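You operate a simulated robot arm through the tools that you are given. There is no shell and no other tool.

You run a simulated robot arm. Do the job below in one go: nothing can be reset, and whatever is moved stays where it is left.

Task
Put things in order on the top of the care bench. At the end: the grey jar is on the silver square tin (marked "RINGS"); the black dark bulb is on the blue belt box (marked "BELTS"); the brown wooden bung stands where the grey jar stood; the leather chafe sleeve stands where the brown wooden bung stood; whatever was shut is shut again. Leave all else as you found it, and nothing knocked over. Set down upright: grey jar.

It is judged by the outcome, as a careful person would: the job done as asked, and still so three seconds after it is handed in. It fails if anything else is knocked over, pushed out of place, dropped, spilled or broken.

Robot
A 7-joint arm with a two-finger parallel gripper, fixed in place. Base frame: the origin is at the foot of the arm, x ahead of it, y to its left, z up; the work surface is at about z = 0. Lengths are in cm, angles in degrees, forces in N, time in s.
With the tool pointing down near the work surface it reaches from about 24 to 62 cm from the base axis. Its first joint turns from -66.0 to 66.0 degrees. Payload 2.6 kg.
Tool frame: the origin (TCP) lies between the finger pads and is the grasp point; the fingertips stand 3 cm ahead of it; z points along the fingers, y is the line along which they close. The gripper opens to 9.4 cm. The fingers are 2.8 cm wide and 1 cm thick; the gripper's body (5 by 9.6 cm) begins 5.5 cm behind the TCP.
Orientation is that of the tool frame in the base frame, as a unit quaternion [x, y, z, w]. With the fingers straight down and closing along the base's y, the tool's x points along the base's -x, its y along +y and its z along -z.

Tools
- The arm moves only by the tool step_arm. Its argument "rows" is text: rows parted by semicolons, each of 7 numbers parted by spaces: the gripper command, from -1 (shut) to 1 (fully open), values between in proportion, then the shift along the tool's x, y, z in units of 40 mm (1.0 is 40 mm), then the turn, a rotation vector about the tool's x, y, z in units of 6 degrees (1.0 is 6 degrees). In form: grip dx dy dz wx wy wz; .... A call has 1 to 20 rows; each row shifts and turns the commanded pose from where the row before left it, along the tool's axes as they then stand. A call with a number of a shift or a turn outside -1 to 1 is refused whole. Each row takes 0.2 s and may step no farther than 5 cm and 8.6 degrees from the row before; otherwise, or with a gripper value out of range, the whole call is refused. A pose out of reach is approached as far as the arm can. The call stops where the force on the tool passes 40 N (or 10 N more than at its start, if that is more) or the arm is blocked; 0.2 s more then pass. The fingers move at their own pace (about 7.2 cm/s each) and stop on an object; they squeeze with about 25 N. The grip force told is the motor's: it shows also when the fingers shut on nothing. Time passes only in rows, and 0.2 s behind the last, so rows that do not move let the fingers close. The reply holds the time, the measured pose of the TCP, the force on the tool along the base axes, the opening and the grip force, in the units named above and with some noise, with the torque about the TCP (base axes, N m) and any sound that the robot's microphone picked up.
- Cameras (640 x 400 px; columns grow to the right, rows downward): "scene" is fixed at [3.88, 42.09, 58.24]; the picture's right is [-0.76, -0.65, 0.00], its down [-0.31, 0.37, -0.88] and it looks along [0.57, -0.67, -0.48] (base axes); focal length 373 px, centre (320, 200). "wrist" rides on the gripper at [7.6, 1.4, -10.2] in the tool frame; the picture's right is [-0.18, 0.98, 0.00], its down [-0.75, -0.14, -0.64] and it looks along [-0.63, -0.12, 0.77] (tool axes); focal length 243 px, centre (320, 200). There is no depth. A picture from a camera that has moved, and an enlarged one, comes with that camera's place and axes in the base frame and with its lens. The place of the scene camera against the robot may be out by one fixed shift of up to 1.8 cm in any direction.
- get_image(camera): a new picture of that camera. It takes no simulated time.
- zoom(camera, box): a new picture of the part [left, top, right, bottom] of that camera's present view, enlarged. It takes no simulated time.
- close_job(): hands the job in; it is judged then, once.

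Nothing tells you positions but the pictures and the camera data. Unless the task says otherwise, let go and move clear before handing in.

The tools are called after "Request:" as name(argument=value, ...) on one line, values as JSON. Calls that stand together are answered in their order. step_arm: Moves the arm, as the interface text tells. Its arguments: {"type":"object","properties":{"rows":{"type":"string"}},"required":["rows"]} The other tools are called the same way: get_image (camera) takes a picture; zoom (camera, box) takes an enlarged picture of a part of a camera's view; close_job () hands the job in.

At the start:

```text
clock: 0.0
ee_pos: [43.4, -13.69, 26.97]
tcp_rot: [0.0, 1.0, 0.0, 0.0]
wrist_force: [-0.6, 0.7, 0.6]
moment: [0.03, -0.02, -0.01]
gripper_width: 9.42
grasp_force: 0.1
```

scene: 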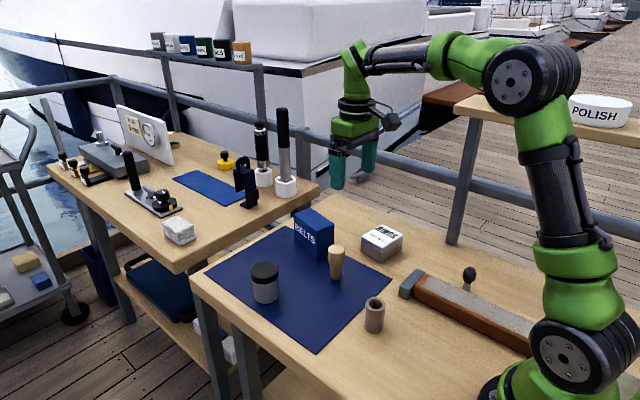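
wrist: 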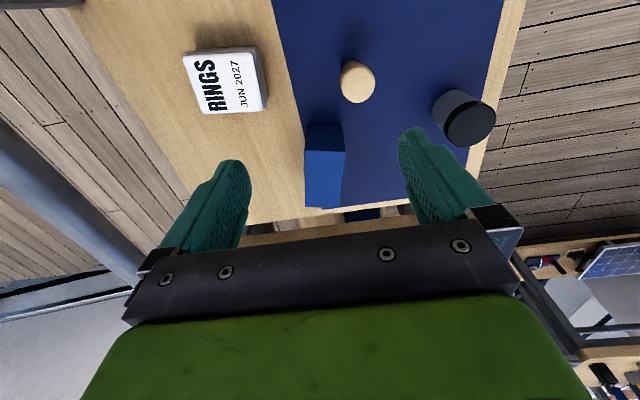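

I see the bench with a blue mat holding the grey jar, wooden bung and blue BELTS box, with the RINGS tin, leather sleeve and a long wooden object with a black bulb nearby. I'll take closer pictures before moving.

Request:
zoom(camera="scene", box=[200, 190, 440, 340])

Request:
zoom(camera="scene", box=[380, 240, 560, 352])

Request:
zoom(camera="wrist", box=[160, 0, 540, 237])

Request:
get_image(camera="scene")

```text
2.67 times, centred on (320, 265) of scene
camera zoom: at [3.88, 42.09, 58.24], right [-0.76, -0.65, 0.0], down [-0.31, 0.37, -0.88], along [0.57, -0.67, -0.48], focal length 994 px, centre (320, 27)
```

zoom: 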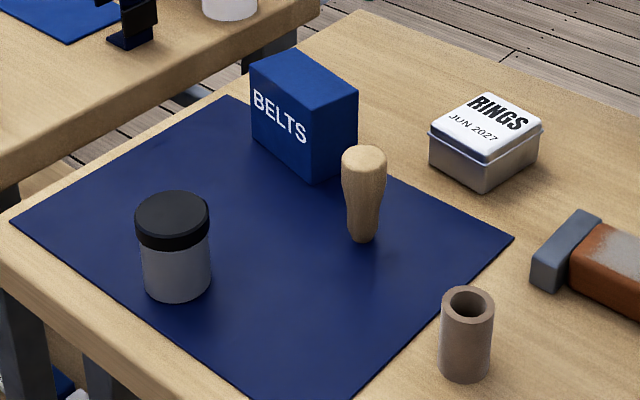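

```text
3.56 times, centred on (470, 296) of scene
camera zoom: at [3.88, 42.09, 58.24], right [-0.76, -0.65, 0.0], down [-0.31, 0.37, -0.88], along [0.57, -0.67, -0.48], focal length 1325 px, centre (-213, -141)
```

zoom: 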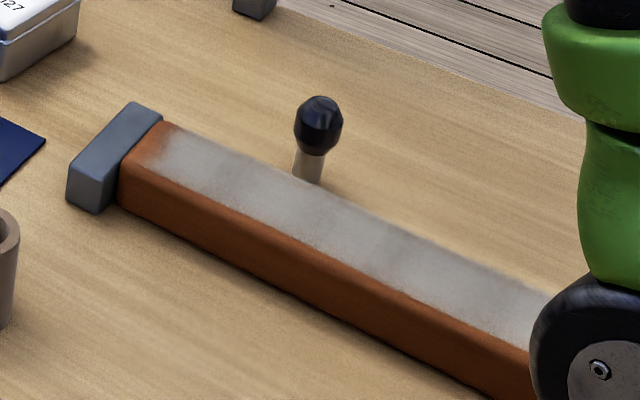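

```text
1.68 times, centred on (350, 118) of wrist
camera zoom: at [35.73, -12.21, 37.21], right [0.18, 0.98, 0.0], down [0.75, -0.14, 0.64], along [0.63, -0.12, -0.77], focal length 409 px, centre (270, 337)
```

zoom: 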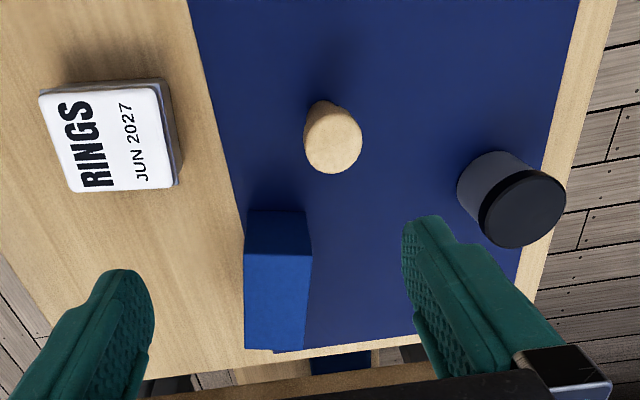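

```text
taken
```

scene: 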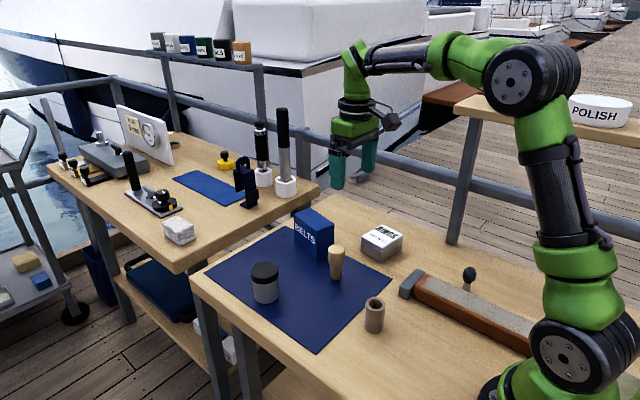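

The objects are roughly: jar near (51, 4), bung near (44, -9), BELTS box near (56, -15), RINGS tin near (42, -25), sleeve near (29, -4), bulb near (19, -26). I'll raise and pull back the arm to get a wider wrist view and better position estimates.

Request:
step_arm(rows="1 0.67 0.185 -0.4 0 0 0;1 0.67 0.185 -0.4 0 0 0;1 0.67 0.185 -0.4 0 0 0;1 0.67 0.185 -0.4 0 0 0;1 0.67 0.185 -0.4 0 0 0;1 0 0 0 0 0 0")

Request:
get_image(camera="wrist")

Request:
get_image(camera="scene")

```text
clock: 1.4
ee_pos: [30.28, -10.01, 34.89]
tcp_rot: [0.0, 1.0, 0.0, 0.0]
wrist_force: [0.3, -0.5, 0.0]
moment: [-0.01, 0.0, -0.01]
gripper_width: 9.41
grasp_force: 0.0
```

```text
taken
camera wrist: at [22.58, -8.49, 45.1], right [0.18, 0.98, 0.0], down [0.75, -0.14, 0.64], along [0.63, -0.12, -0.77], focal length 243 px, centre (320, 200)
```

wrist: 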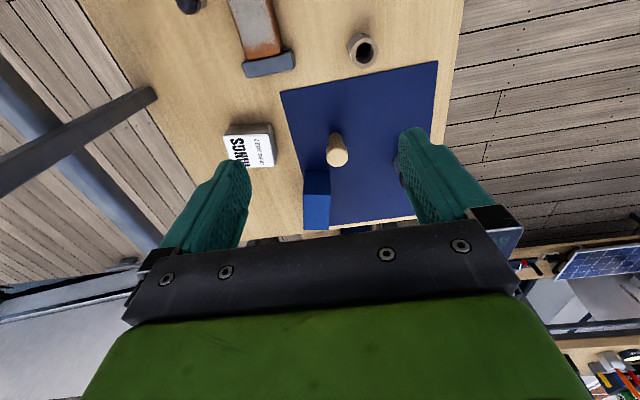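

```text
taken
```

scene: 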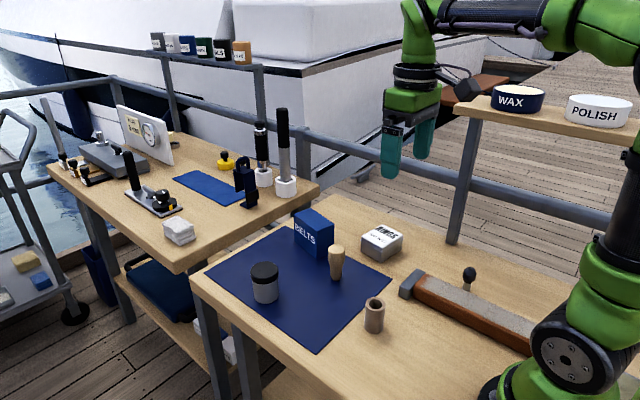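

The wider view shows all items, plus a post and shelf at about (30, -40) to keep clear of. I'll zoom on this view to fix positions.

Request:
zoom(camera="wrist", box=[210, 0, 450, 150])

Request:
zoom(camera="wrist", box=[210, 100, 450, 250])

Request:
zoom(camera="scene", box=[280, 195, 360, 245])

Request:
zoom(camera="scene", box=[440, 255, 500, 293])

Request:
zoom(camera="scene", box=[345, 215, 425, 265])

Request:
zoom(camera="scene", box=[235, 250, 315, 300])

```text
2.67 times, centred on (330, 75) of wrist
camera zoom: at [22.58, -8.49, 45.1], right [0.18, 0.98, 0.0], down [0.75, -0.14, 0.64], along [0.63, -0.12, -0.77], focal length 647 px, centre (293, 533)
```

zoom: 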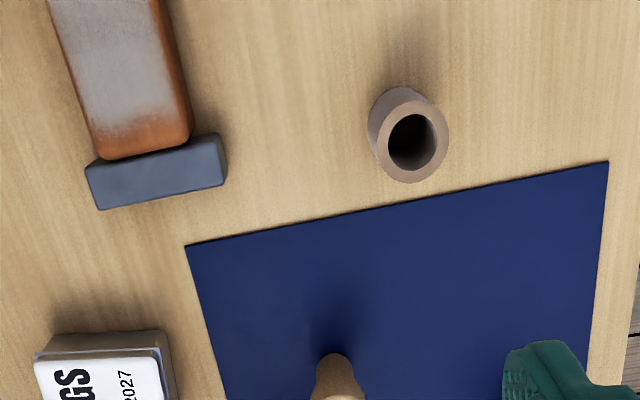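

```text
2.67 times, centred on (330, 175) of wrist
camera zoom: at [22.58, -8.49, 45.1], right [0.18, 0.98, 0.0], down [0.75, -0.14, 0.64], along [0.63, -0.12, -0.77], focal length 647 px, centre (293, 267)
```

zoom: 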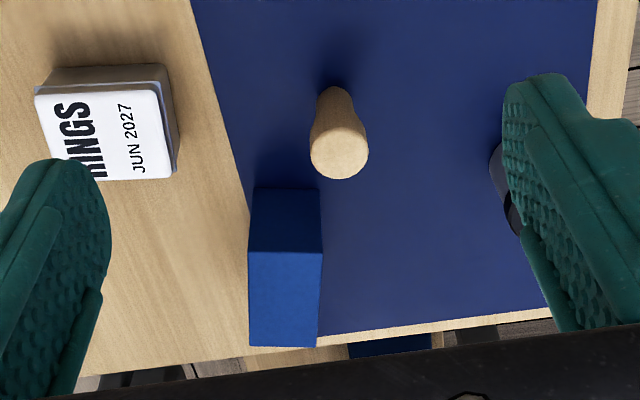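

```text
8.00 times, centred on (320, 220) of scene
camera zoom: at [3.88, 42.09, 58.24], right [-0.76, -0.65, 0.0], down [-0.31, 0.37, -0.88], along [0.57, -0.67, -0.48], focal length 2981 px, centre (320, 40)
```

zoom: 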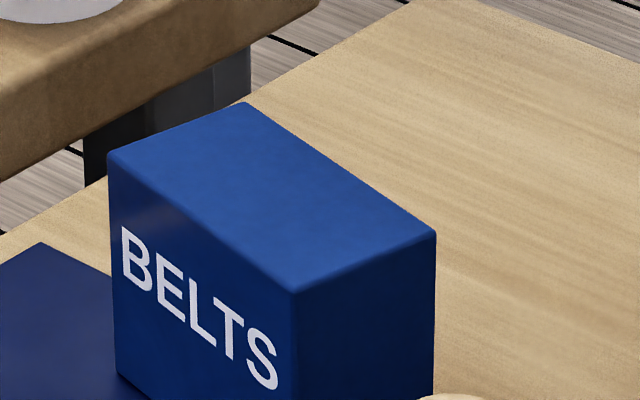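

```text
10.53 times, centred on (470, 274) of scene
camera zoom: at [3.88, 42.09, 58.24], right [-0.76, -0.65, 0.0], down [-0.31, 0.37, -0.88], along [0.57, -0.67, -0.48], focal length 3923 px, centre (-1259, -579)
```

zoom: 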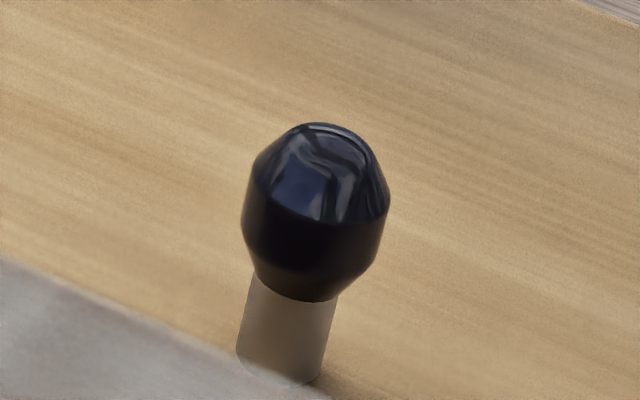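

```text
8.00 times, centred on (385, 240) of scene
camera zoom: at [3.88, 42.09, 58.24], right [-0.76, -0.65, 0.0], down [-0.31, 0.37, -0.88], along [0.57, -0.67, -0.48], focal length 2981 px, centre (-200, -120)
```

zoom: 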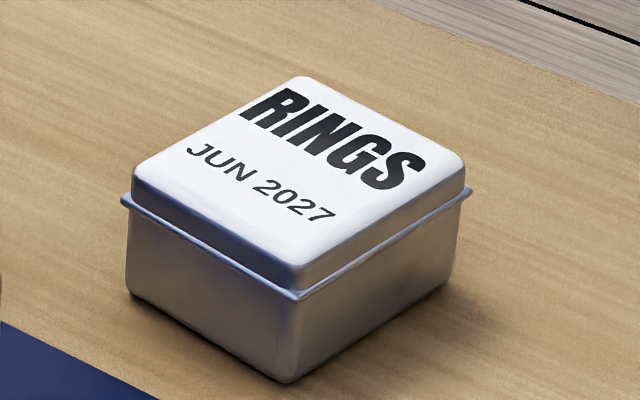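

```text
8.00 times, centred on (275, 275) of scene
camera zoom: at [3.88, 42.09, 58.24], right [-0.76, -0.65, 0.0], down [-0.31, 0.37, -0.88], along [0.57, -0.67, -0.48], focal length 2981 px, centre (680, -400)
```

zoom: 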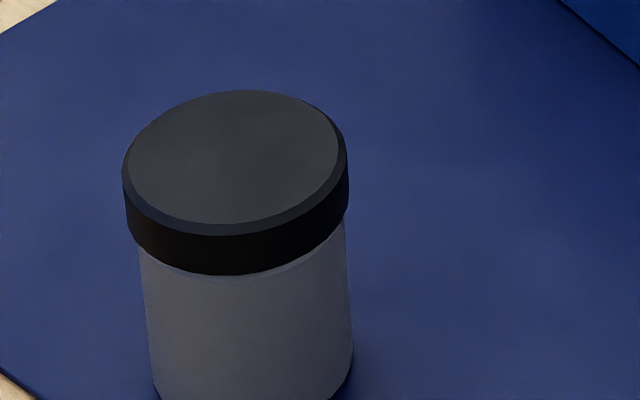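

Positions are firming up: box top about 8.3 cm high centred near (56, -15.4), bung about (44.5, -9.4), and bulb about (20, -25). I'll hover over the jar first to fix its exact place.

Request:
step_arm(rows="1 -0.6625 0.4375 0.53 0 0 0;1 -0.6625 0.4375 0.53 0 0 0;1 -0.6625 0.4375 0.53 0 0 0;1 -0.6625 0.4375 0.53 0 0 0;1 -0.6625 0.4375 0.53 0 0 0;1 -0.6625 0.4375 0.53 0 0 0;1 -0.6625 0.4375 0.53 0 0 0;1 -0.6625 0.4375 0.53 0 0 0;1 0 0 0 0 0 0")

Request:
get_image(camera="wrist")

Request:
zoom(camera="wrist", box=[220, 40, 420, 165])

```text
clock: 3.4
ee_pos: [51.2, 4.0, 18.02]
tcp_rot: [0.001, 1.0, 0.001, 0.0]
wrist_force: [-0.5, -0.4, 0.3]
moment: [0.02, -0.03, 0.02]
gripper_width: 9.4
grasp_force: 0.0
```

```text
taken
camera wrist: at [43.43, 5.58, 28.28], right [0.18, 0.98, 0.0], down [0.75, -0.14, 0.64], along [0.63, -0.12, -0.77], focal length 243 px, centre (320, 200)
```

wrist: 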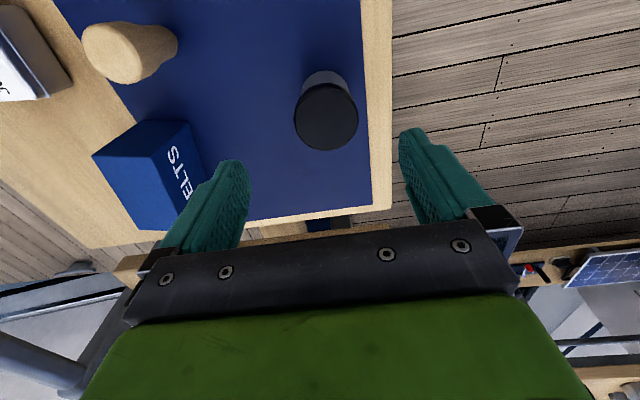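

```text
3.20 times, centred on (320, 102) of wrist
camera zoom: at [43.43, 5.58, 28.28], right [0.18, 0.98, 0.0], down [0.75, -0.14, 0.64], along [0.63, -0.12, -0.77], focal length 776 px, centre (320, 512)
```

zoom: 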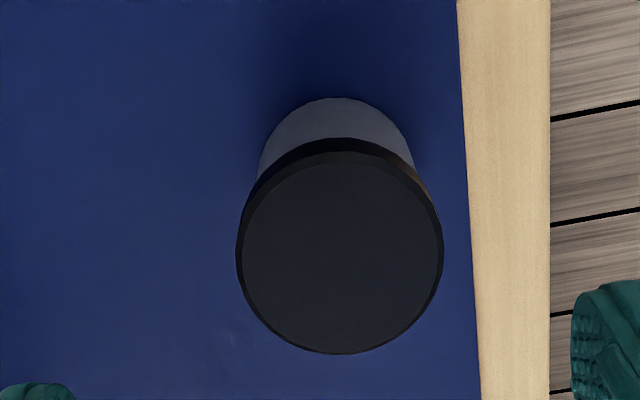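

The jar is at about (51.9, 4.65), roughly 6 cm across and 6.5–7 cm tall. I'll centre above it and come down a little for a second look.

Request:
step_arm(rows="1 -0.0875 0.08 0.75 0 0 0;1 -0.0875 0.08 0.75 0 0 0;1 0 0 0 0 0 0")

Request:
get_image(camera="wrist")

Request:
zoom(camera="scene", box=[220, 200, 340, 320])

```text
clock: 4.2
ee_pos: [51.92, 4.61, 12.05]
tcp_rot: [0.0, 1.0, -0.001, 0.0]
wrist_force: [0.1, -0.7, 0.4]
moment: [0.0, 0.05, -0.01]
gripper_width: 9.41
grasp_force: 0.1
```

```text
taken
camera wrist: at [44.2, 6.09, 22.29], right [0.18, 0.98, 0.0], down [0.75, -0.14, 0.64], along [0.63, -0.12, -0.77], focal length 243 px, centre (320, 200)
```

wrist: 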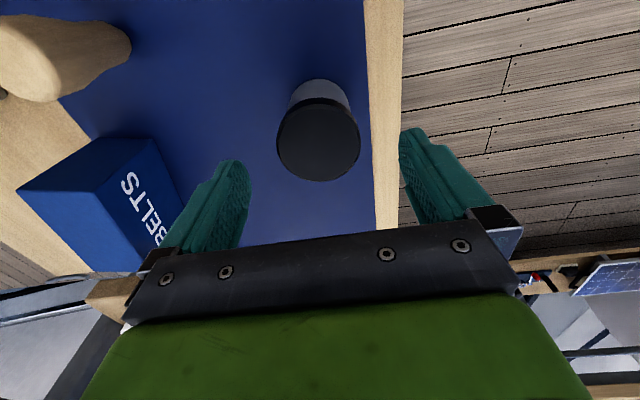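

```text
3.33 times, centred on (280, 260) of scene
camera zoom: at [3.88, 42.09, 58.24], right [-0.76, -0.65, 0.0], down [-0.31, 0.37, -0.88], along [0.57, -0.67, -0.48], focal length 1242 px, centre (453, 0)
```

zoom: 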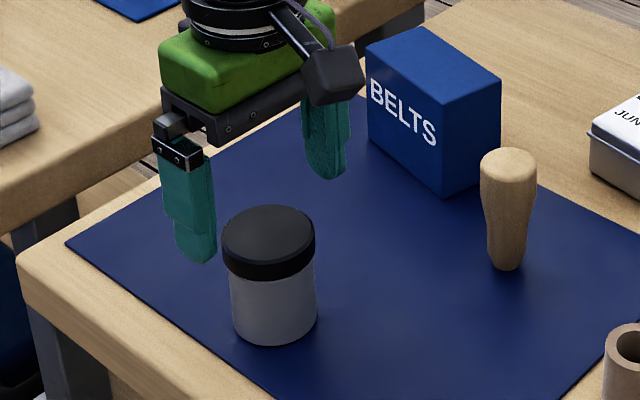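

The jar is confirmed at about (51.85, 4.62), and the TCP is right above it. I'll go down, close on it, and first lift only slightly to check that lid and body come together.

Request:
step_arm(rows="1 0 0 0.7 0 0 0;1 0 0 0.7 0 0 0;1 0 0 0.7 0 0 0;1 0 0 0 0 0 0")

Request:
get_image(camera="wrist")

Request:
zoom(camera="scene", box=[220, 200, 340, 320])

```text
clock: 5.2
ee_pos: [51.78, 4.62, 3.59]
tcp_rot: [0.0, 1.0, 0.0, 0.0]
wrist_force: [-0.5, 0.2, 0.4]
moment: [-0.05, -0.03, -0.02]
gripper_width: 9.41
grasp_force: 0.0
```

```text
taken
camera wrist: at [44.2, 6.12, 13.84], right [0.18, 0.98, 0.0], down [0.75, -0.14, 0.64], along [0.63, -0.12, -0.77], focal length 243 px, centre (320, 200)
```

wrist: 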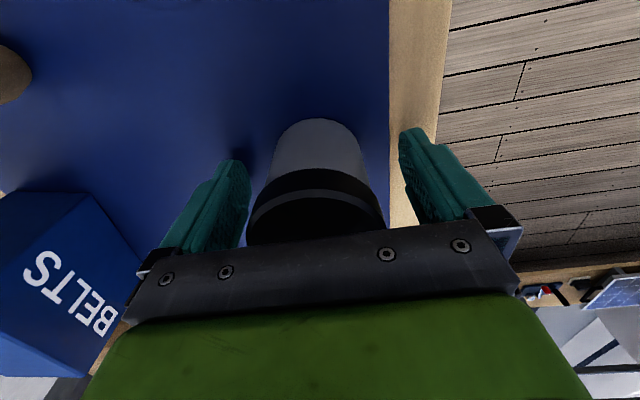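

```text
3.33 times, centred on (280, 260) of scene
camera zoom: at [3.88, 42.09, 58.24], right [-0.76, -0.65, 0.0], down [-0.31, 0.37, -0.88], along [0.57, -0.67, -0.48], focal length 1242 px, centre (453, 0)
```

zoom: 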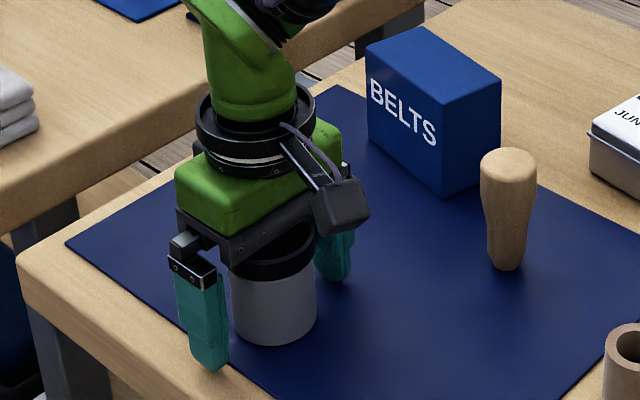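

Request:
step_arm(rows="-1 0 0 0 0 0 0;-1 0 0 0 0 0 0;-1 0 0 0 0 0 0;-1 0 0 0 0 0 0")

Request:
zoom(camera="scene", box=[220, 200, 340, 320])

Request:
get_image(camera="wrist")

```text
clock: 6.2
ee_pos: [51.93, 4.54, 3.66]
tcp_rot: [0.0, 1.0, 0.0, 0.001]
wrist_force: [-0.1, 0.1, -0.4]
moment: [0.0, 0.02, 0.0]
gripper_width: 5.52
grasp_force: 25.2
```

```text
3.33 times, centred on (280, 260) of scene
camera zoom: at [3.88, 42.09, 58.24], right [-0.76, -0.65, 0.0], down [-0.31, 0.37, -0.88], along [0.57, -0.67, -0.48], focal length 1242 px, centre (453, 0)
```

zoom: 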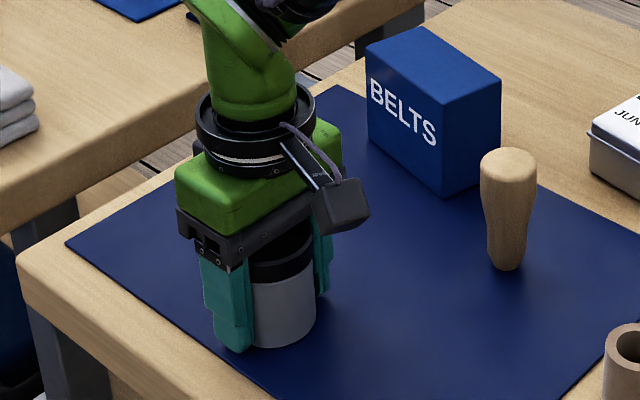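

```text
taken
camera wrist: at [44.19, 6.12, 13.86], right [0.18, 0.98, 0.0], down [0.75, -0.14, 0.64], along [0.63, -0.12, -0.77], focal length 243 px, centre (320, 200)
```

wrist: 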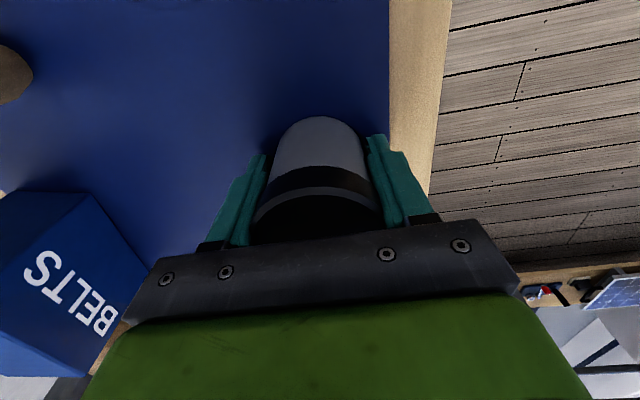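

The fingers hold the jar's body (5.5 cm) below the lid. I'll lift a little and check.

Request:
step_arm(rows="-1 0 0 -0.1 0 0 0;-1 0 0 -0.2 0 0 0;-1 0 0 0 0 0 0")

Request:
zoom(camera="scene", box=[220, 200, 340, 320])

```text
clock: 7.0
ee_pos: [51.78, 4.78, 4.84]
tcp_rot: [0.001, 1.0, -0.001, 0.0]
wrist_force: [0.4, -0.1, -1.8]
moment: [-0.01, -0.04, 0.02]
gripper_width: 5.49
grasp_force: 24.7
```

```text
3.33 times, centred on (280, 260) of scene
camera zoom: at [3.88, 42.09, 58.24], right [-0.76, -0.65, 0.0], down [-0.31, 0.37, -0.88], along [0.57, -0.67, -0.48], focal length 1242 px, centre (453, 0)
```

zoom: 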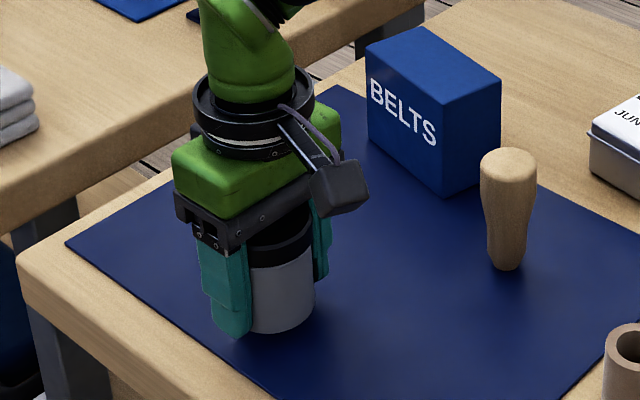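

The jar came up whole with its lid on. I'll raise it high, carry it over to the tin, and check alignment there.

Request:
step_arm(rows="-1 0 0 -0.7 0 0 0;-1 0 0 -0.8 0 0 0;-1 0 0 -0.8 0 0 0;-1 0 0 -0.8 0 0 0;-1 0 0 -0.7 0 0 0;-1 0.246 -0.745 0 0 0 0;-1 0.246 -0.745 0 0 0 0;-1 0.246 -0.745 0 0 0 0;-1 0.246 -0.745 0 0 0 0;-1 0.246 -0.745 0 0 0 0;-1 0.246 -0.745 0 0 0 0;-1 0.246 -0.745 0 0 0 0;-1 0.246 -0.745 0 0 0 0;-1 0.246 -0.745 0 0 0 0;-1 0.246 -0.745 0 0 0 0;-1 0 0 0 0 0 0")

Request:
get_image(camera="wrist")

Request:
get_image(camera="scene")

```text
clock: 10.4
ee_pos: [42.21, -25.07, 19.95]
tcp_rot: [0.0, 1.0, 0.0, 0.0]
wrist_force: [0.0, 0.5, -1.3]
moment: [0.04, 0.0, 0.02]
gripper_width: 5.49
grasp_force: 24.5
```

```text
taken
camera wrist: at [34.5, -23.61, 30.28], right [0.18, 0.98, 0.0], down [0.75, -0.14, 0.64], along [0.63, -0.12, -0.77], focal length 243 px, centre (320, 200)
```

wrist: 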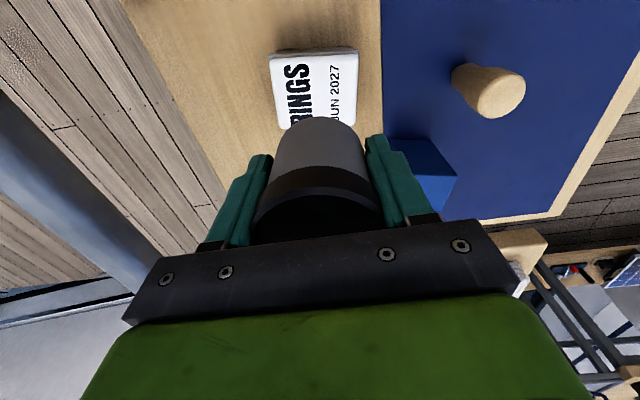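

```text
taken
```

scene: 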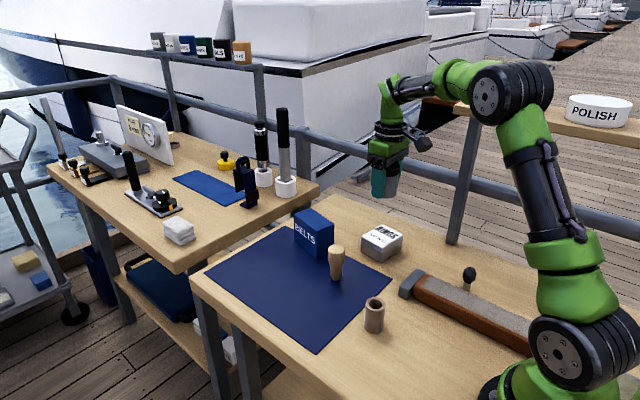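

Request:
zoom(camera="wrist", box=[240, 30, 400, 130])

```text
4.00 times, centred on (320, 80) of wrist
camera zoom: at [34.5, -23.61, 30.28], right [0.18, 0.98, 0.0], down [0.75, -0.14, 0.64], along [0.63, -0.12, -0.77], focal length 970 px, centre (320, 680)
```

zoom: 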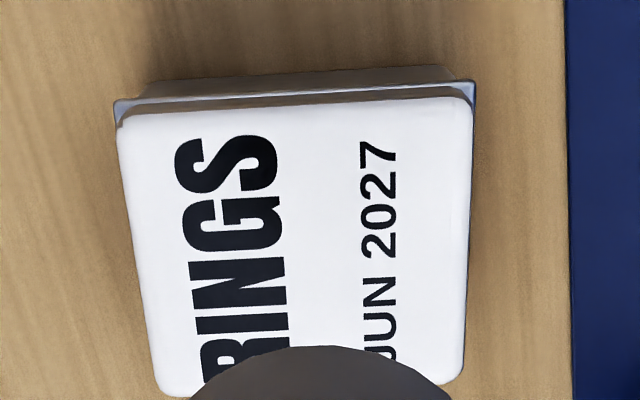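

The tin's lid is centred at about (42.0, -25.45) and is about 4 cm high, big enough for the jar. I'll lower the jar to just above it.

Request:
step_arm(rows="-1 0 -0.075 0.5 0 0 0;-1 0 0 0.7 0 0 0;-1 0 0 0.7 0 0 0;-1 0 0 0.6 0 0 0;-1 0 0 0.2 0 0 0;-1 0 0 0 0 0 0")

Request:
get_image(camera="wrist")

Request:
zoom(camera="scene", box=[330, 170, 450, 270])

```text
clock: 11.8
ee_pos: [42.2, -25.45, 9.19]
tcp_rot: [0.0, 1.0, 0.0, 0.0]
wrist_force: [0.6, 0.4, -1.9]
moment: [0.02, -0.01, -0.02]
gripper_width: 5.48
grasp_force: 24.7
```

```text
taken
camera wrist: at [34.45, -23.97, 19.39], right [0.18, 0.98, 0.0], down [0.75, -0.14, 0.64], along [0.63, -0.12, -0.77], focal length 243 px, centre (320, 200)
```

wrist: 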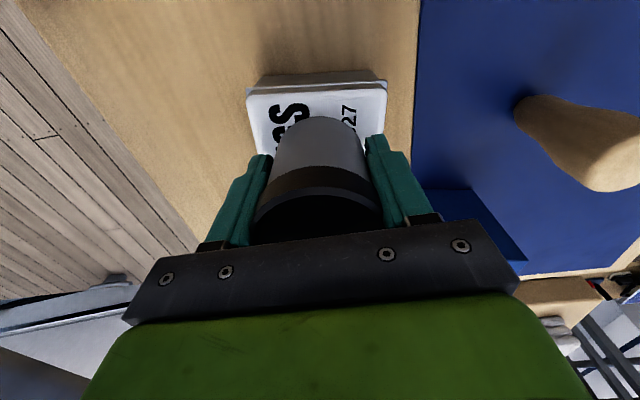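

```text
4.00 times, centred on (390, 220) of scene
camera zoom: at [3.88, 42.09, 58.24], right [-0.76, -0.65, 0.0], down [-0.31, 0.37, -0.88], along [0.57, -0.67, -0.48], focal length 1491 px, centre (40, 120)
```

zoom: 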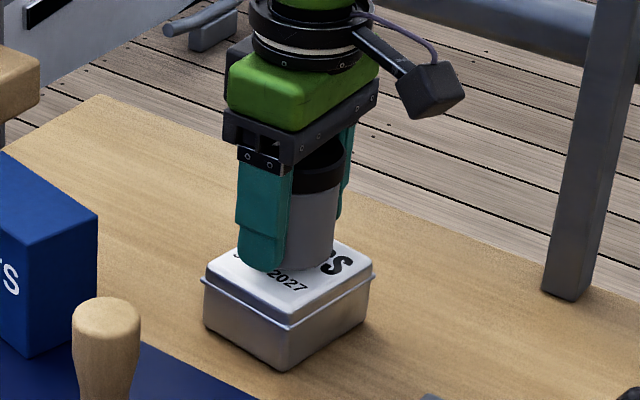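

The jar is just above the tin and centred on it. I'll lower it in small steps until it touches.

Request:
step_arm(rows="-1 0 0 0.1 0 0 0;-1 0 0 0.1 0 0 0;-1 0 0 0 0 0 0")

Request:
zoom(camera="wrist", box=[240, 60, 400, 160])

```text
clock: 12.6
ee_pos: [42.09, -25.35, 8.23]
tcp_rot: [0.0, 1.0, 0.0, 0.0]
wrist_force: [-1.0, 0.3, -1.2]
moment: [-0.01, 0.0, -0.01]
gripper_width: 5.48
grasp_force: 25.1
```

```text
4.00 times, centred on (320, 110) of wrist
camera zoom: at [34.41, -23.93, 18.6], right [0.18, 0.98, 0.0], down [0.75, -0.14, 0.64], along [0.63, -0.12, -0.77], focal length 970 px, centre (320, 560)
```

zoom: 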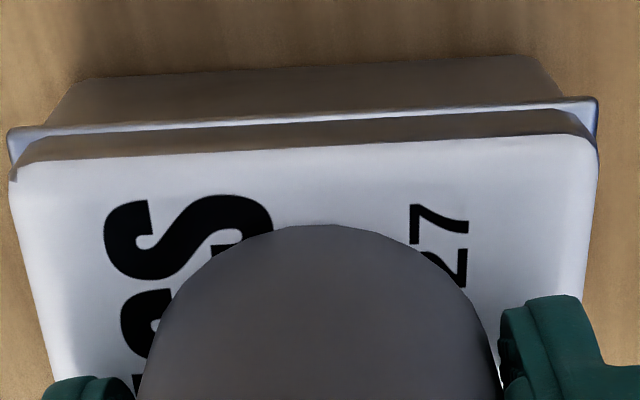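

Request:
step_arm(rows="-1 0 0 0.05 0 0 0;-1 0 0 0.05 0 0 0;-1 0 0 0 0 0 0")

Request:
step_arm(rows="-1 0 0 0.04 0 0 0;-1 0 0 0 0 0 0")

Request:
zoom(camera="wrist", box=[240, 60, 400, 160])

Request:
zoom(camera="scene", box=[350, 200, 430, 270])

```text
clock: 13.4
ee_pos: [42.25, -25.52, 8.2]
tcp_rot: [0.001, 1.0, 0.0, 0.004]
wrist_force: [-4.0, 2.4, 24.9]
moment: [0.26, 0.07, -0.06]
gripper_width: 5.49
grasp_force: 25.1
```

```text
clock: 14.0
ee_pos: [42.27, -25.43, 8.03]
tcp_rot: [0.0, 1.0, -0.001, 0.001]
wrist_force: [1.6, 1.3, 25.1]
moment: [0.39, 0.11, -0.02]
gripper_width: 5.48
grasp_force: 24.9
```

```text
4.00 times, centred on (320, 110) of wrist
camera zoom: at [34.51, -23.97, 18.24], right [0.18, 0.98, 0.0], down [0.75, -0.14, 0.65], along [0.63, -0.12, -0.76], focal length 970 px, centre (320, 560)
```

zoom: 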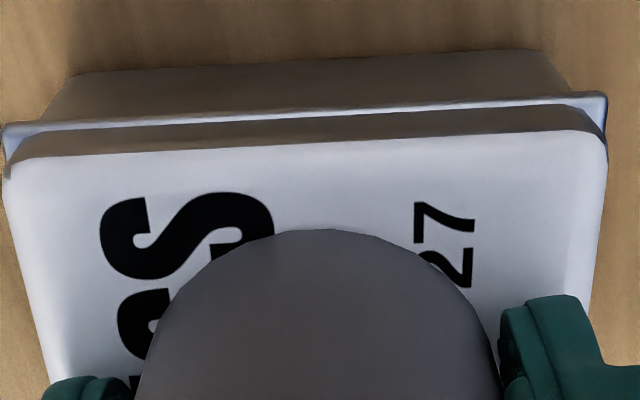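

```text
5.71 times, centred on (390, 235) of scene
camera zoom: at [3.87, 42.09, 58.23], right [-0.76, -0.65, 0.0], down [-0.31, 0.37, -0.88], along [0.57, -0.67, -0.48], focal length 2130 px, centre (-80, 0)
```

zoom: 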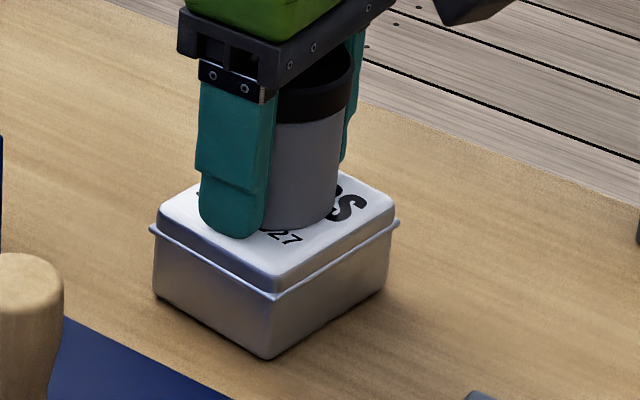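

Contact is felt (about 25 N), so the tin's top is about 4.6 cm high. I'll relieve the pressure a bit before letting go.

Request:
step_arm(rows="-1 0 0 -0.075 0 0 0;-1 0 0 0 0 0 0")

```text
clock: 14.6
ee_pos: [42.08, -25.39, 7.94]
tcp_rot: [0.0, 1.0, 0.001, -0.002]
wrist_force: [1.3, 0.2, 2.7]
moment: [0.0, -0.17, -0.01]
gripper_width: 5.48
grasp_force: 24.9
```

Request:
step_arm(rows="0.4 0 0 0 0 0 0;1 0 0 0 0 0 0;1 0 0 0 0 0 0")

Request:
get_image(camera="wrist")

Request:
zoom(camera="scene", box=[350, 200, 430, 270])

```text
clock: 15.4
ee_pos: [42.12, -25.55, 8.15]
tcp_rot: [0.0, 1.0, 0.0, 0.0]
wrist_force: [0.8, -0.3, 1.0]
moment: [0.0, -0.01, 0.04]
gripper_width: 9.42
grasp_force: 0.1
```

```text
taken
camera wrist: at [34.44, -23.99, 18.42], right [0.18, 0.98, 0.0], down [0.75, -0.14, 0.64], along [0.63, -0.12, -0.77], focal length 243 px, centre (320, 200)
```

wrist: 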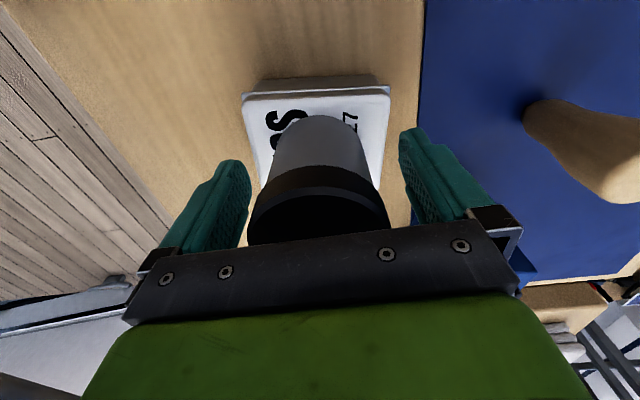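

```text
5.71 times, centred on (390, 235) of scene
camera zoom: at [3.88, 42.09, 58.24], right [-0.76, -0.65, 0.0], down [-0.31, 0.37, -0.88], along [0.57, -0.67, -0.48], focal length 2130 px, centre (-80, 0)
```

zoom: 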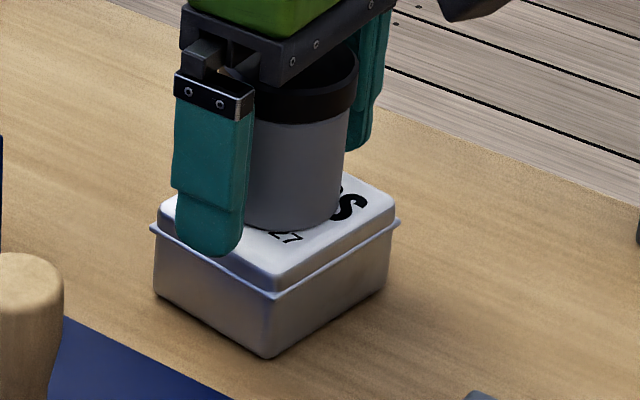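

The jar stands upright on the tin. I'll rise straight up and go over the wooden bung.

Request:
step_arm(rows="1 0 0 -0.4 0 0 0;1 0 0 -0.8 0 0 0;1 0 0 -0.8 0 0 0;1 0 0 -0.7 0 0 0;1 -0.122 0.8 0 0 0 0;1 -0.122 0.8 0 0 0 0;1 -0.122 0.8 0 0 0 0;1 -0.122 0.8 0 0 0 0;1 -0.122 0.8 0 0 0 0;1 0 0 0.4 0 0 0;1 0 0 0 0 0 0")

Request:
get_image(camera="wrist")

Request:
zoom(camera="wrist", box=[240, 40, 400, 140])

Request:
get_image(camera="scene")

```text
clock: 17.8
ee_pos: [44.66, -9.49, 17.45]
tcp_rot: [0.0, 1.0, 0.001, 0.0]
wrist_force: [0.6, -0.4, 0.0]
moment: [-0.02, 0.02, 0.01]
gripper_width: 9.41
grasp_force: 0.0
```

```text
taken
camera wrist: at [36.98, -7.98, 27.64], right [0.18, 0.98, 0.0], down [0.75, -0.14, 0.64], along [0.63, -0.12, -0.77], focal length 243 px, centre (320, 200)
```

wrist: 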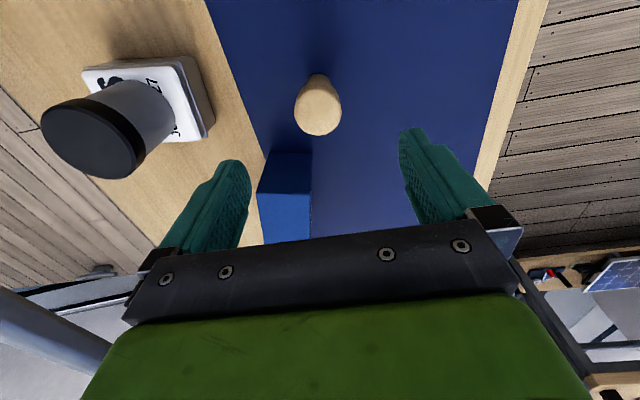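

```text
4.00 times, centred on (320, 90) of wrist
camera zoom: at [36.98, -7.98, 27.64], right [0.18, 0.98, 0.0], down [0.75, -0.14, 0.64], along [0.63, -0.12, -0.77], focal length 970 px, centre (320, 640)
```

zoom: 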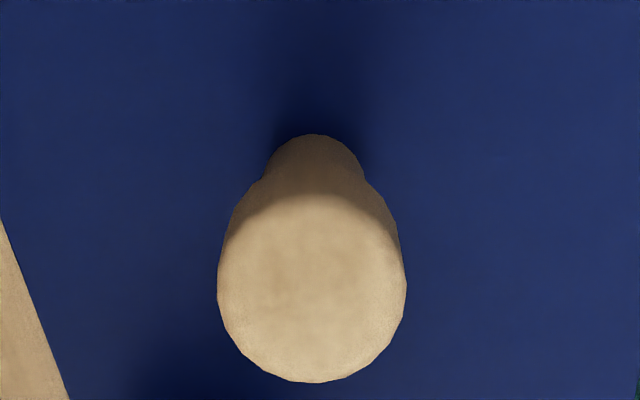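

```text
taken
```

scene: 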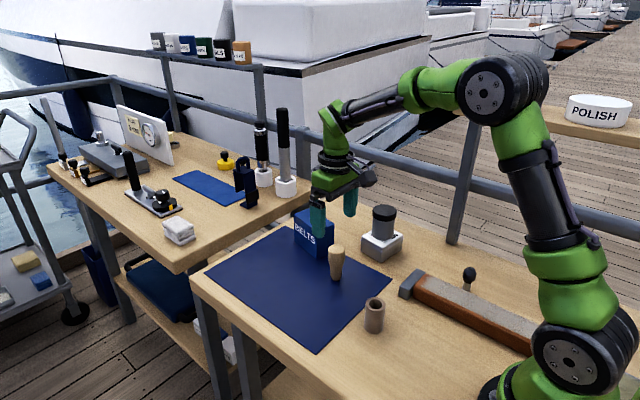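

The bung is at about (44.1, -9.4), its head about 3.8 cm across. I'll look at its profile before choosing the grip height.

Request:
zoom(camera="scene", box=[300, 230, 380, 290])

```text
6.67 times, centred on (340, 260) of scene
camera zoom: at [3.88, 42.09, 58.24], right [-0.76, -0.65, 0.0], down [-0.31, 0.37, -0.88], along [0.57, -0.67, -0.48], focal length 2484 px, centre (187, -200)
```

zoom: 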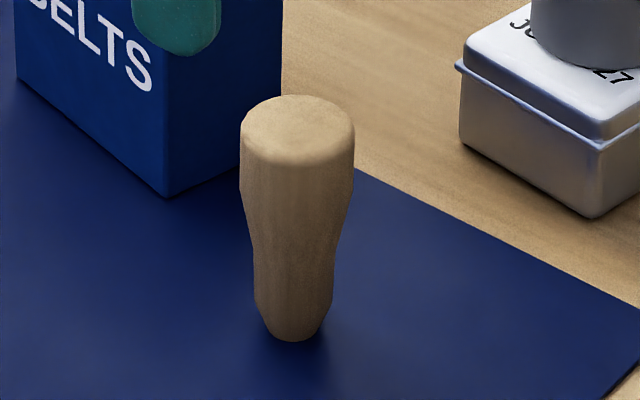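

The bung is about 7.5 cm tall, with a cylindrical wide head above about 5 cm. I'll grip it there, with the TCP at z about 5.3.

Request:
step_arm(rows="1 0.075 0.008 0.5 0 0 0;1 0 0 0.7 0 0 0;1 0 0 0.7 0 0 0;1 0 0 0.7 0 0 0;1 0 0 0.4 0 0 0;1 0 0 0 0 0 0")

Request:
get_image(camera="wrist")

Request:
zoom(camera="scene", box=[300, 210, 380, 290])

```text
clock: 19.2
ee_pos: [44.14, -9.42, 5.4]
tcp_rot: [0.0, 1.0, 0.0, -0.001]
wrist_force: [-1.8, 0.8, 0.0]
moment: [0.01, -0.03, 0.02]
gripper_width: 9.39
grasp_force: 0.1
```

```text
taken
camera wrist: at [36.47, -7.99, 15.69], right [0.18, 0.98, 0.0], down [0.75, -0.14, 0.64], along [0.63, -0.12, -0.77], focal length 243 px, centre (320, 200)
```

wrist: 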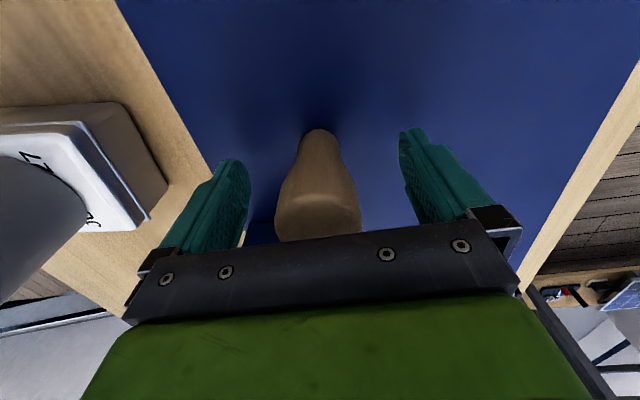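

```text
5.00 times, centred on (340, 250) of scene
camera zoom: at [3.88, 42.09, 58.24], right [-0.76, -0.65, 0.0], down [-0.31, 0.37, -0.88], along [0.57, -0.67, -0.48], focal length 1863 px, centre (220, -50)
```

zoom: 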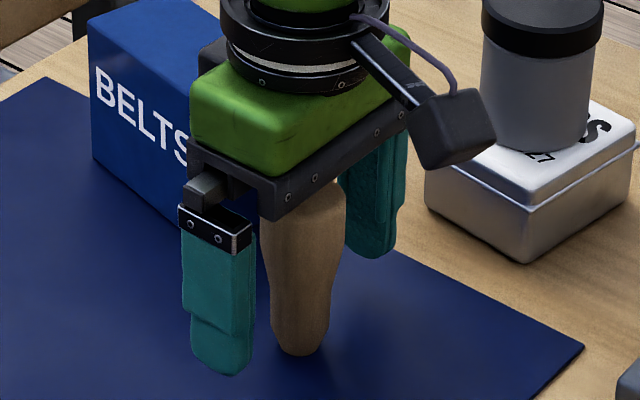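

Request:
step_arm(rows="-1 0 0 0 0 0 0;-1 0 0 0 0 0 0;-1 0 0 0 0 0 0;-1 0 0 0 0 0 0;-1 0 0 0 0 0 0")

Request:
zoom(camera="scene", box=[300, 210, 380, 290])

Request:
get_image(camera="wrist")

```text
clock: 20.4
ee_pos: [44.12, -9.46, 5.46]
tcp_rot: [0.001, 1.0, 0.0, -0.001]
wrist_force: [0.2, 0.3, -0.1]
moment: [0.01, 0.01, 0.0]
gripper_width: 3.66
grasp_force: 24.9
```

```text
5.00 times, centred on (340, 250) of scene
camera zoom: at [3.88, 42.09, 58.24], right [-0.76, -0.65, 0.0], down [-0.31, 0.37, -0.88], along [0.57, -0.67, -0.48], focal length 1863 px, centre (220, -50)
```

zoom: 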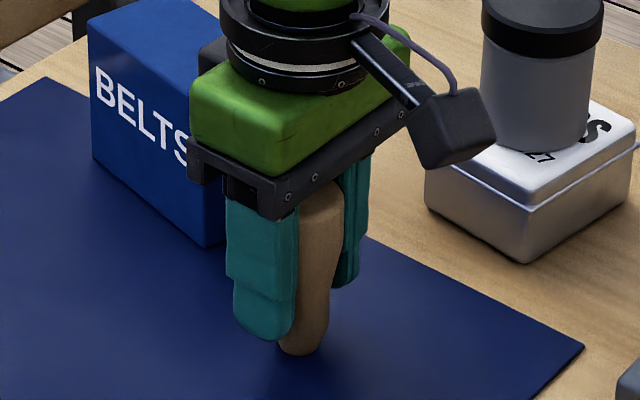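

```text
taken
camera wrist: at [36.47, -7.99, 15.71], right [0.18, 0.98, 0.0], down [0.75, -0.14, 0.64], along [0.63, -0.12, -0.77], focal length 243 px, centre (320, 200)
```

wrist: 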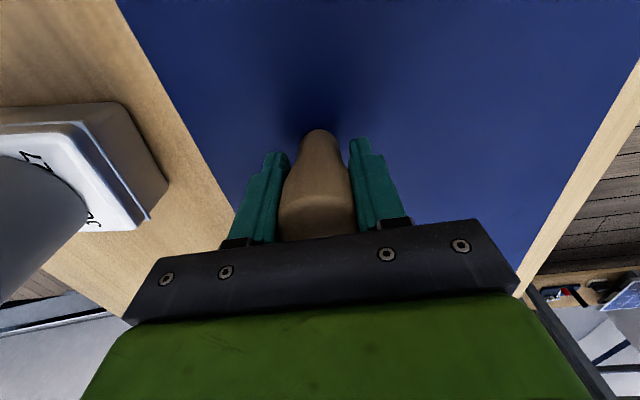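

The bung is held. I'll lift it, carry it over the jar's old spot at (51.85, 4.62), and look before lowering.

Request:
step_arm(rows="-1 0 0 -0.3 0 0 0;-1 0 0 -0.7 0 0 0;-1 0 0 -0.8 0 0 0;-1 0 0 -0.7 0 0 0;-1 -0.3825 0.702 0 0 0 0;-1 -0.3825 0.702 0 0 0 0;-1 -0.3825 0.702 0 0 0 0;-1 -0.3825 0.702 0 0 0 0;-1 -0.3825 0.702 0 0 0 0;-1 0 0 0 0 0 0")

Request:
get_image(camera="wrist")

Request:
get_image(camera="scene")

```text
clock: 22.6
ee_pos: [51.78, 4.77, 15.31]
tcp_rot: [0.0, 1.0, -0.001, 0.0]
wrist_force: [0.4, 0.2, -0.1]
moment: [-0.02, -0.02, -0.02]
gripper_width: 3.66
grasp_force: 25.2
```

```text
taken
camera wrist: at [44.12, 6.19, 25.6], right [0.18, 0.98, 0.0], down [0.75, -0.14, 0.64], along [0.63, -0.12, -0.77], focal length 243 px, centre (320, 200)
```

wrist: 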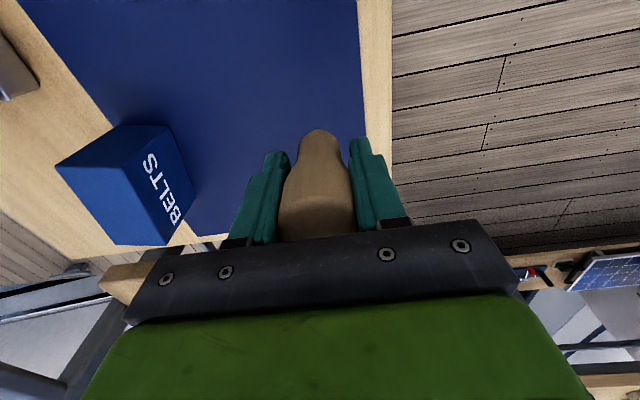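

```text
taken
```

scene: 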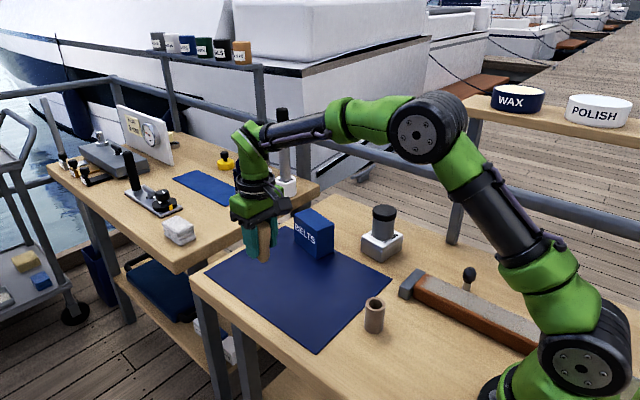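

Request:
step_arm(rows="-1 0 0 0.7 0 0 0;-1 0 0 0.7 0 0 0;-1 0 0 0.6 0 0 0;-1 0 0 0.4 0 0 0;-1 0 0 0 0 0 0")

Request:
step_arm(rows="-1 0 0 0.05 0 0 0;-1 0 0 0.03 0 0 0;-1 0 0 0 0 0 0")

Request:
zoom(camera="scene", box=[220, 210, 320, 310])

Request:
get_image(camera="wrist")

```text
clock: 23.8
ee_pos: [51.73, 4.69, 5.75]
tcp_rot: [0.001, 1.0, 0.001, 0.0]
wrist_force: [0.0, 0.2, -0.6]
moment: [-0.01, -0.02, -0.03]
gripper_width: 3.63
grasp_force: 25.2
```

```text
clock: 24.6
ee_pos: [51.85, 4.69, 5.49]
tcp_rot: [0.0, 1.0, 0.0, 0.0]
wrist_force: [-1.3, -0.4, 2.4]
moment: [-0.02, 0.03, 0.01]
gripper_width: 3.64
grasp_force: 25.0
```

```text
4.00 times, centred on (270, 260) of scene
camera zoom: at [3.88, 42.09, 58.24], right [-0.76, -0.65, 0.0], down [-0.31, 0.37, -0.88], along [0.57, -0.67, -0.48], focal length 1491 px, centre (520, -40)
```

zoom: 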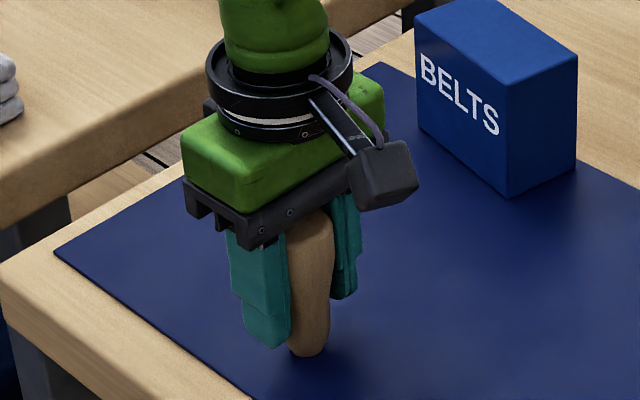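

```text
taken
camera wrist: at [44.16, 6.16, 15.7], right [0.18, 0.98, 0.0], down [0.75, -0.14, 0.64], along [0.63, -0.12, -0.77], focal length 243 px, centre (320, 200)
```

wrist: 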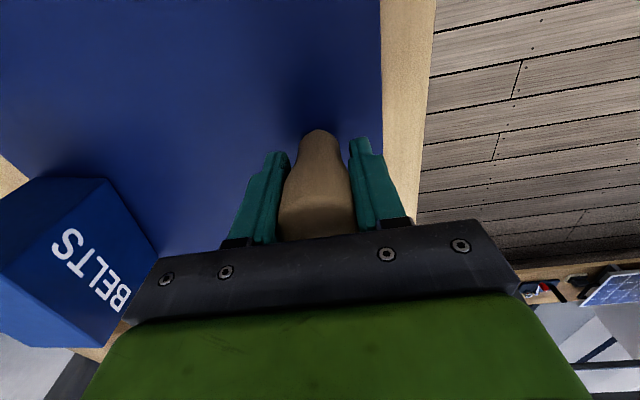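

The bung is just touching the mat. One more tiny step to confirm firm contact.

Request:
step_arm(rows="-1 0 0 0.02 0 0 0;-1 0 0 0 0 0 0")

```text
clock: 25.2
ee_pos: [51.95, 4.73, 5.47]
tcp_rot: [0.001, 1.0, 0.0, 0.001]
wrist_force: [-4.5, -1.4, 14.5]
moment: [-0.03, 0.24, -0.01]
gripper_width: 3.64
grasp_force: 24.9
```

Request:
step_arm(rows="-1 0 0 -0.015 0 0 0;-1 0 0 0 0 0 0")

Request:
step_arm(rows="0 0 0 0 0 0 0;0.5 0 0 0 0 0 0;1 0 0 0 0 0 0;1 0 0 0 0 0 0")

Request:
get_image(camera="wrist")

Request:
zoom(camera="scene", box=[220, 210, 320, 310])

```text
clock: 25.8
ee_pos: [51.88, 4.63, 5.46]
tcp_rot: [0.001, 1.0, 0.0, 0.0]
wrist_force: [-4.9, -0.9, 16.2]
moment: [0.02, 0.25, 0.0]
gripper_width: 3.69
grasp_force: 24.9
```

```text
clock: 26.8
ee_pos: [51.89, 4.77, 5.29]
tcp_rot: [0.0, 1.0, 0.0, 0.0]
wrist_force: [0.3, 0.3, -0.2]
moment: [0.04, -0.02, -0.01]
gripper_width: 9.38
grasp_force: 0.1
```

```text
taken
camera wrist: at [44.2, 6.15, 15.62], right [0.18, 0.98, 0.0], down [0.75, -0.14, 0.64], along [0.63, -0.12, -0.77], focal length 243 px, centre (320, 200)
```

wrist: 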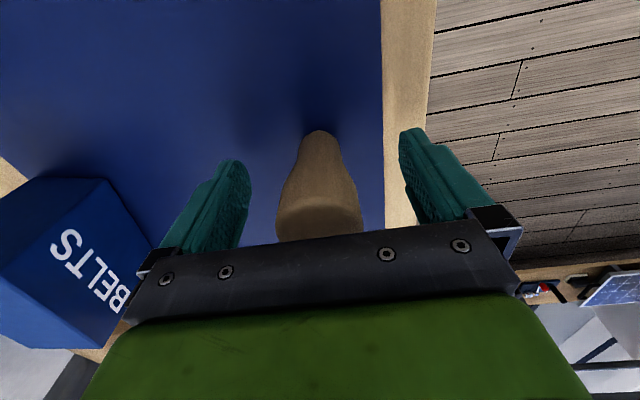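

```text
4.00 times, centred on (270, 260) of scene
camera zoom: at [3.88, 42.09, 58.24], right [-0.76, -0.65, 0.0], down [-0.31, 0.37, -0.88], along [0.57, -0.67, -0.48], focal length 1491 px, centre (520, -40)
```

zoom: 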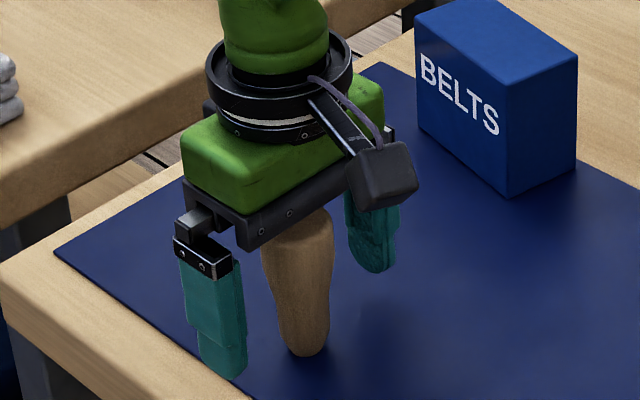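

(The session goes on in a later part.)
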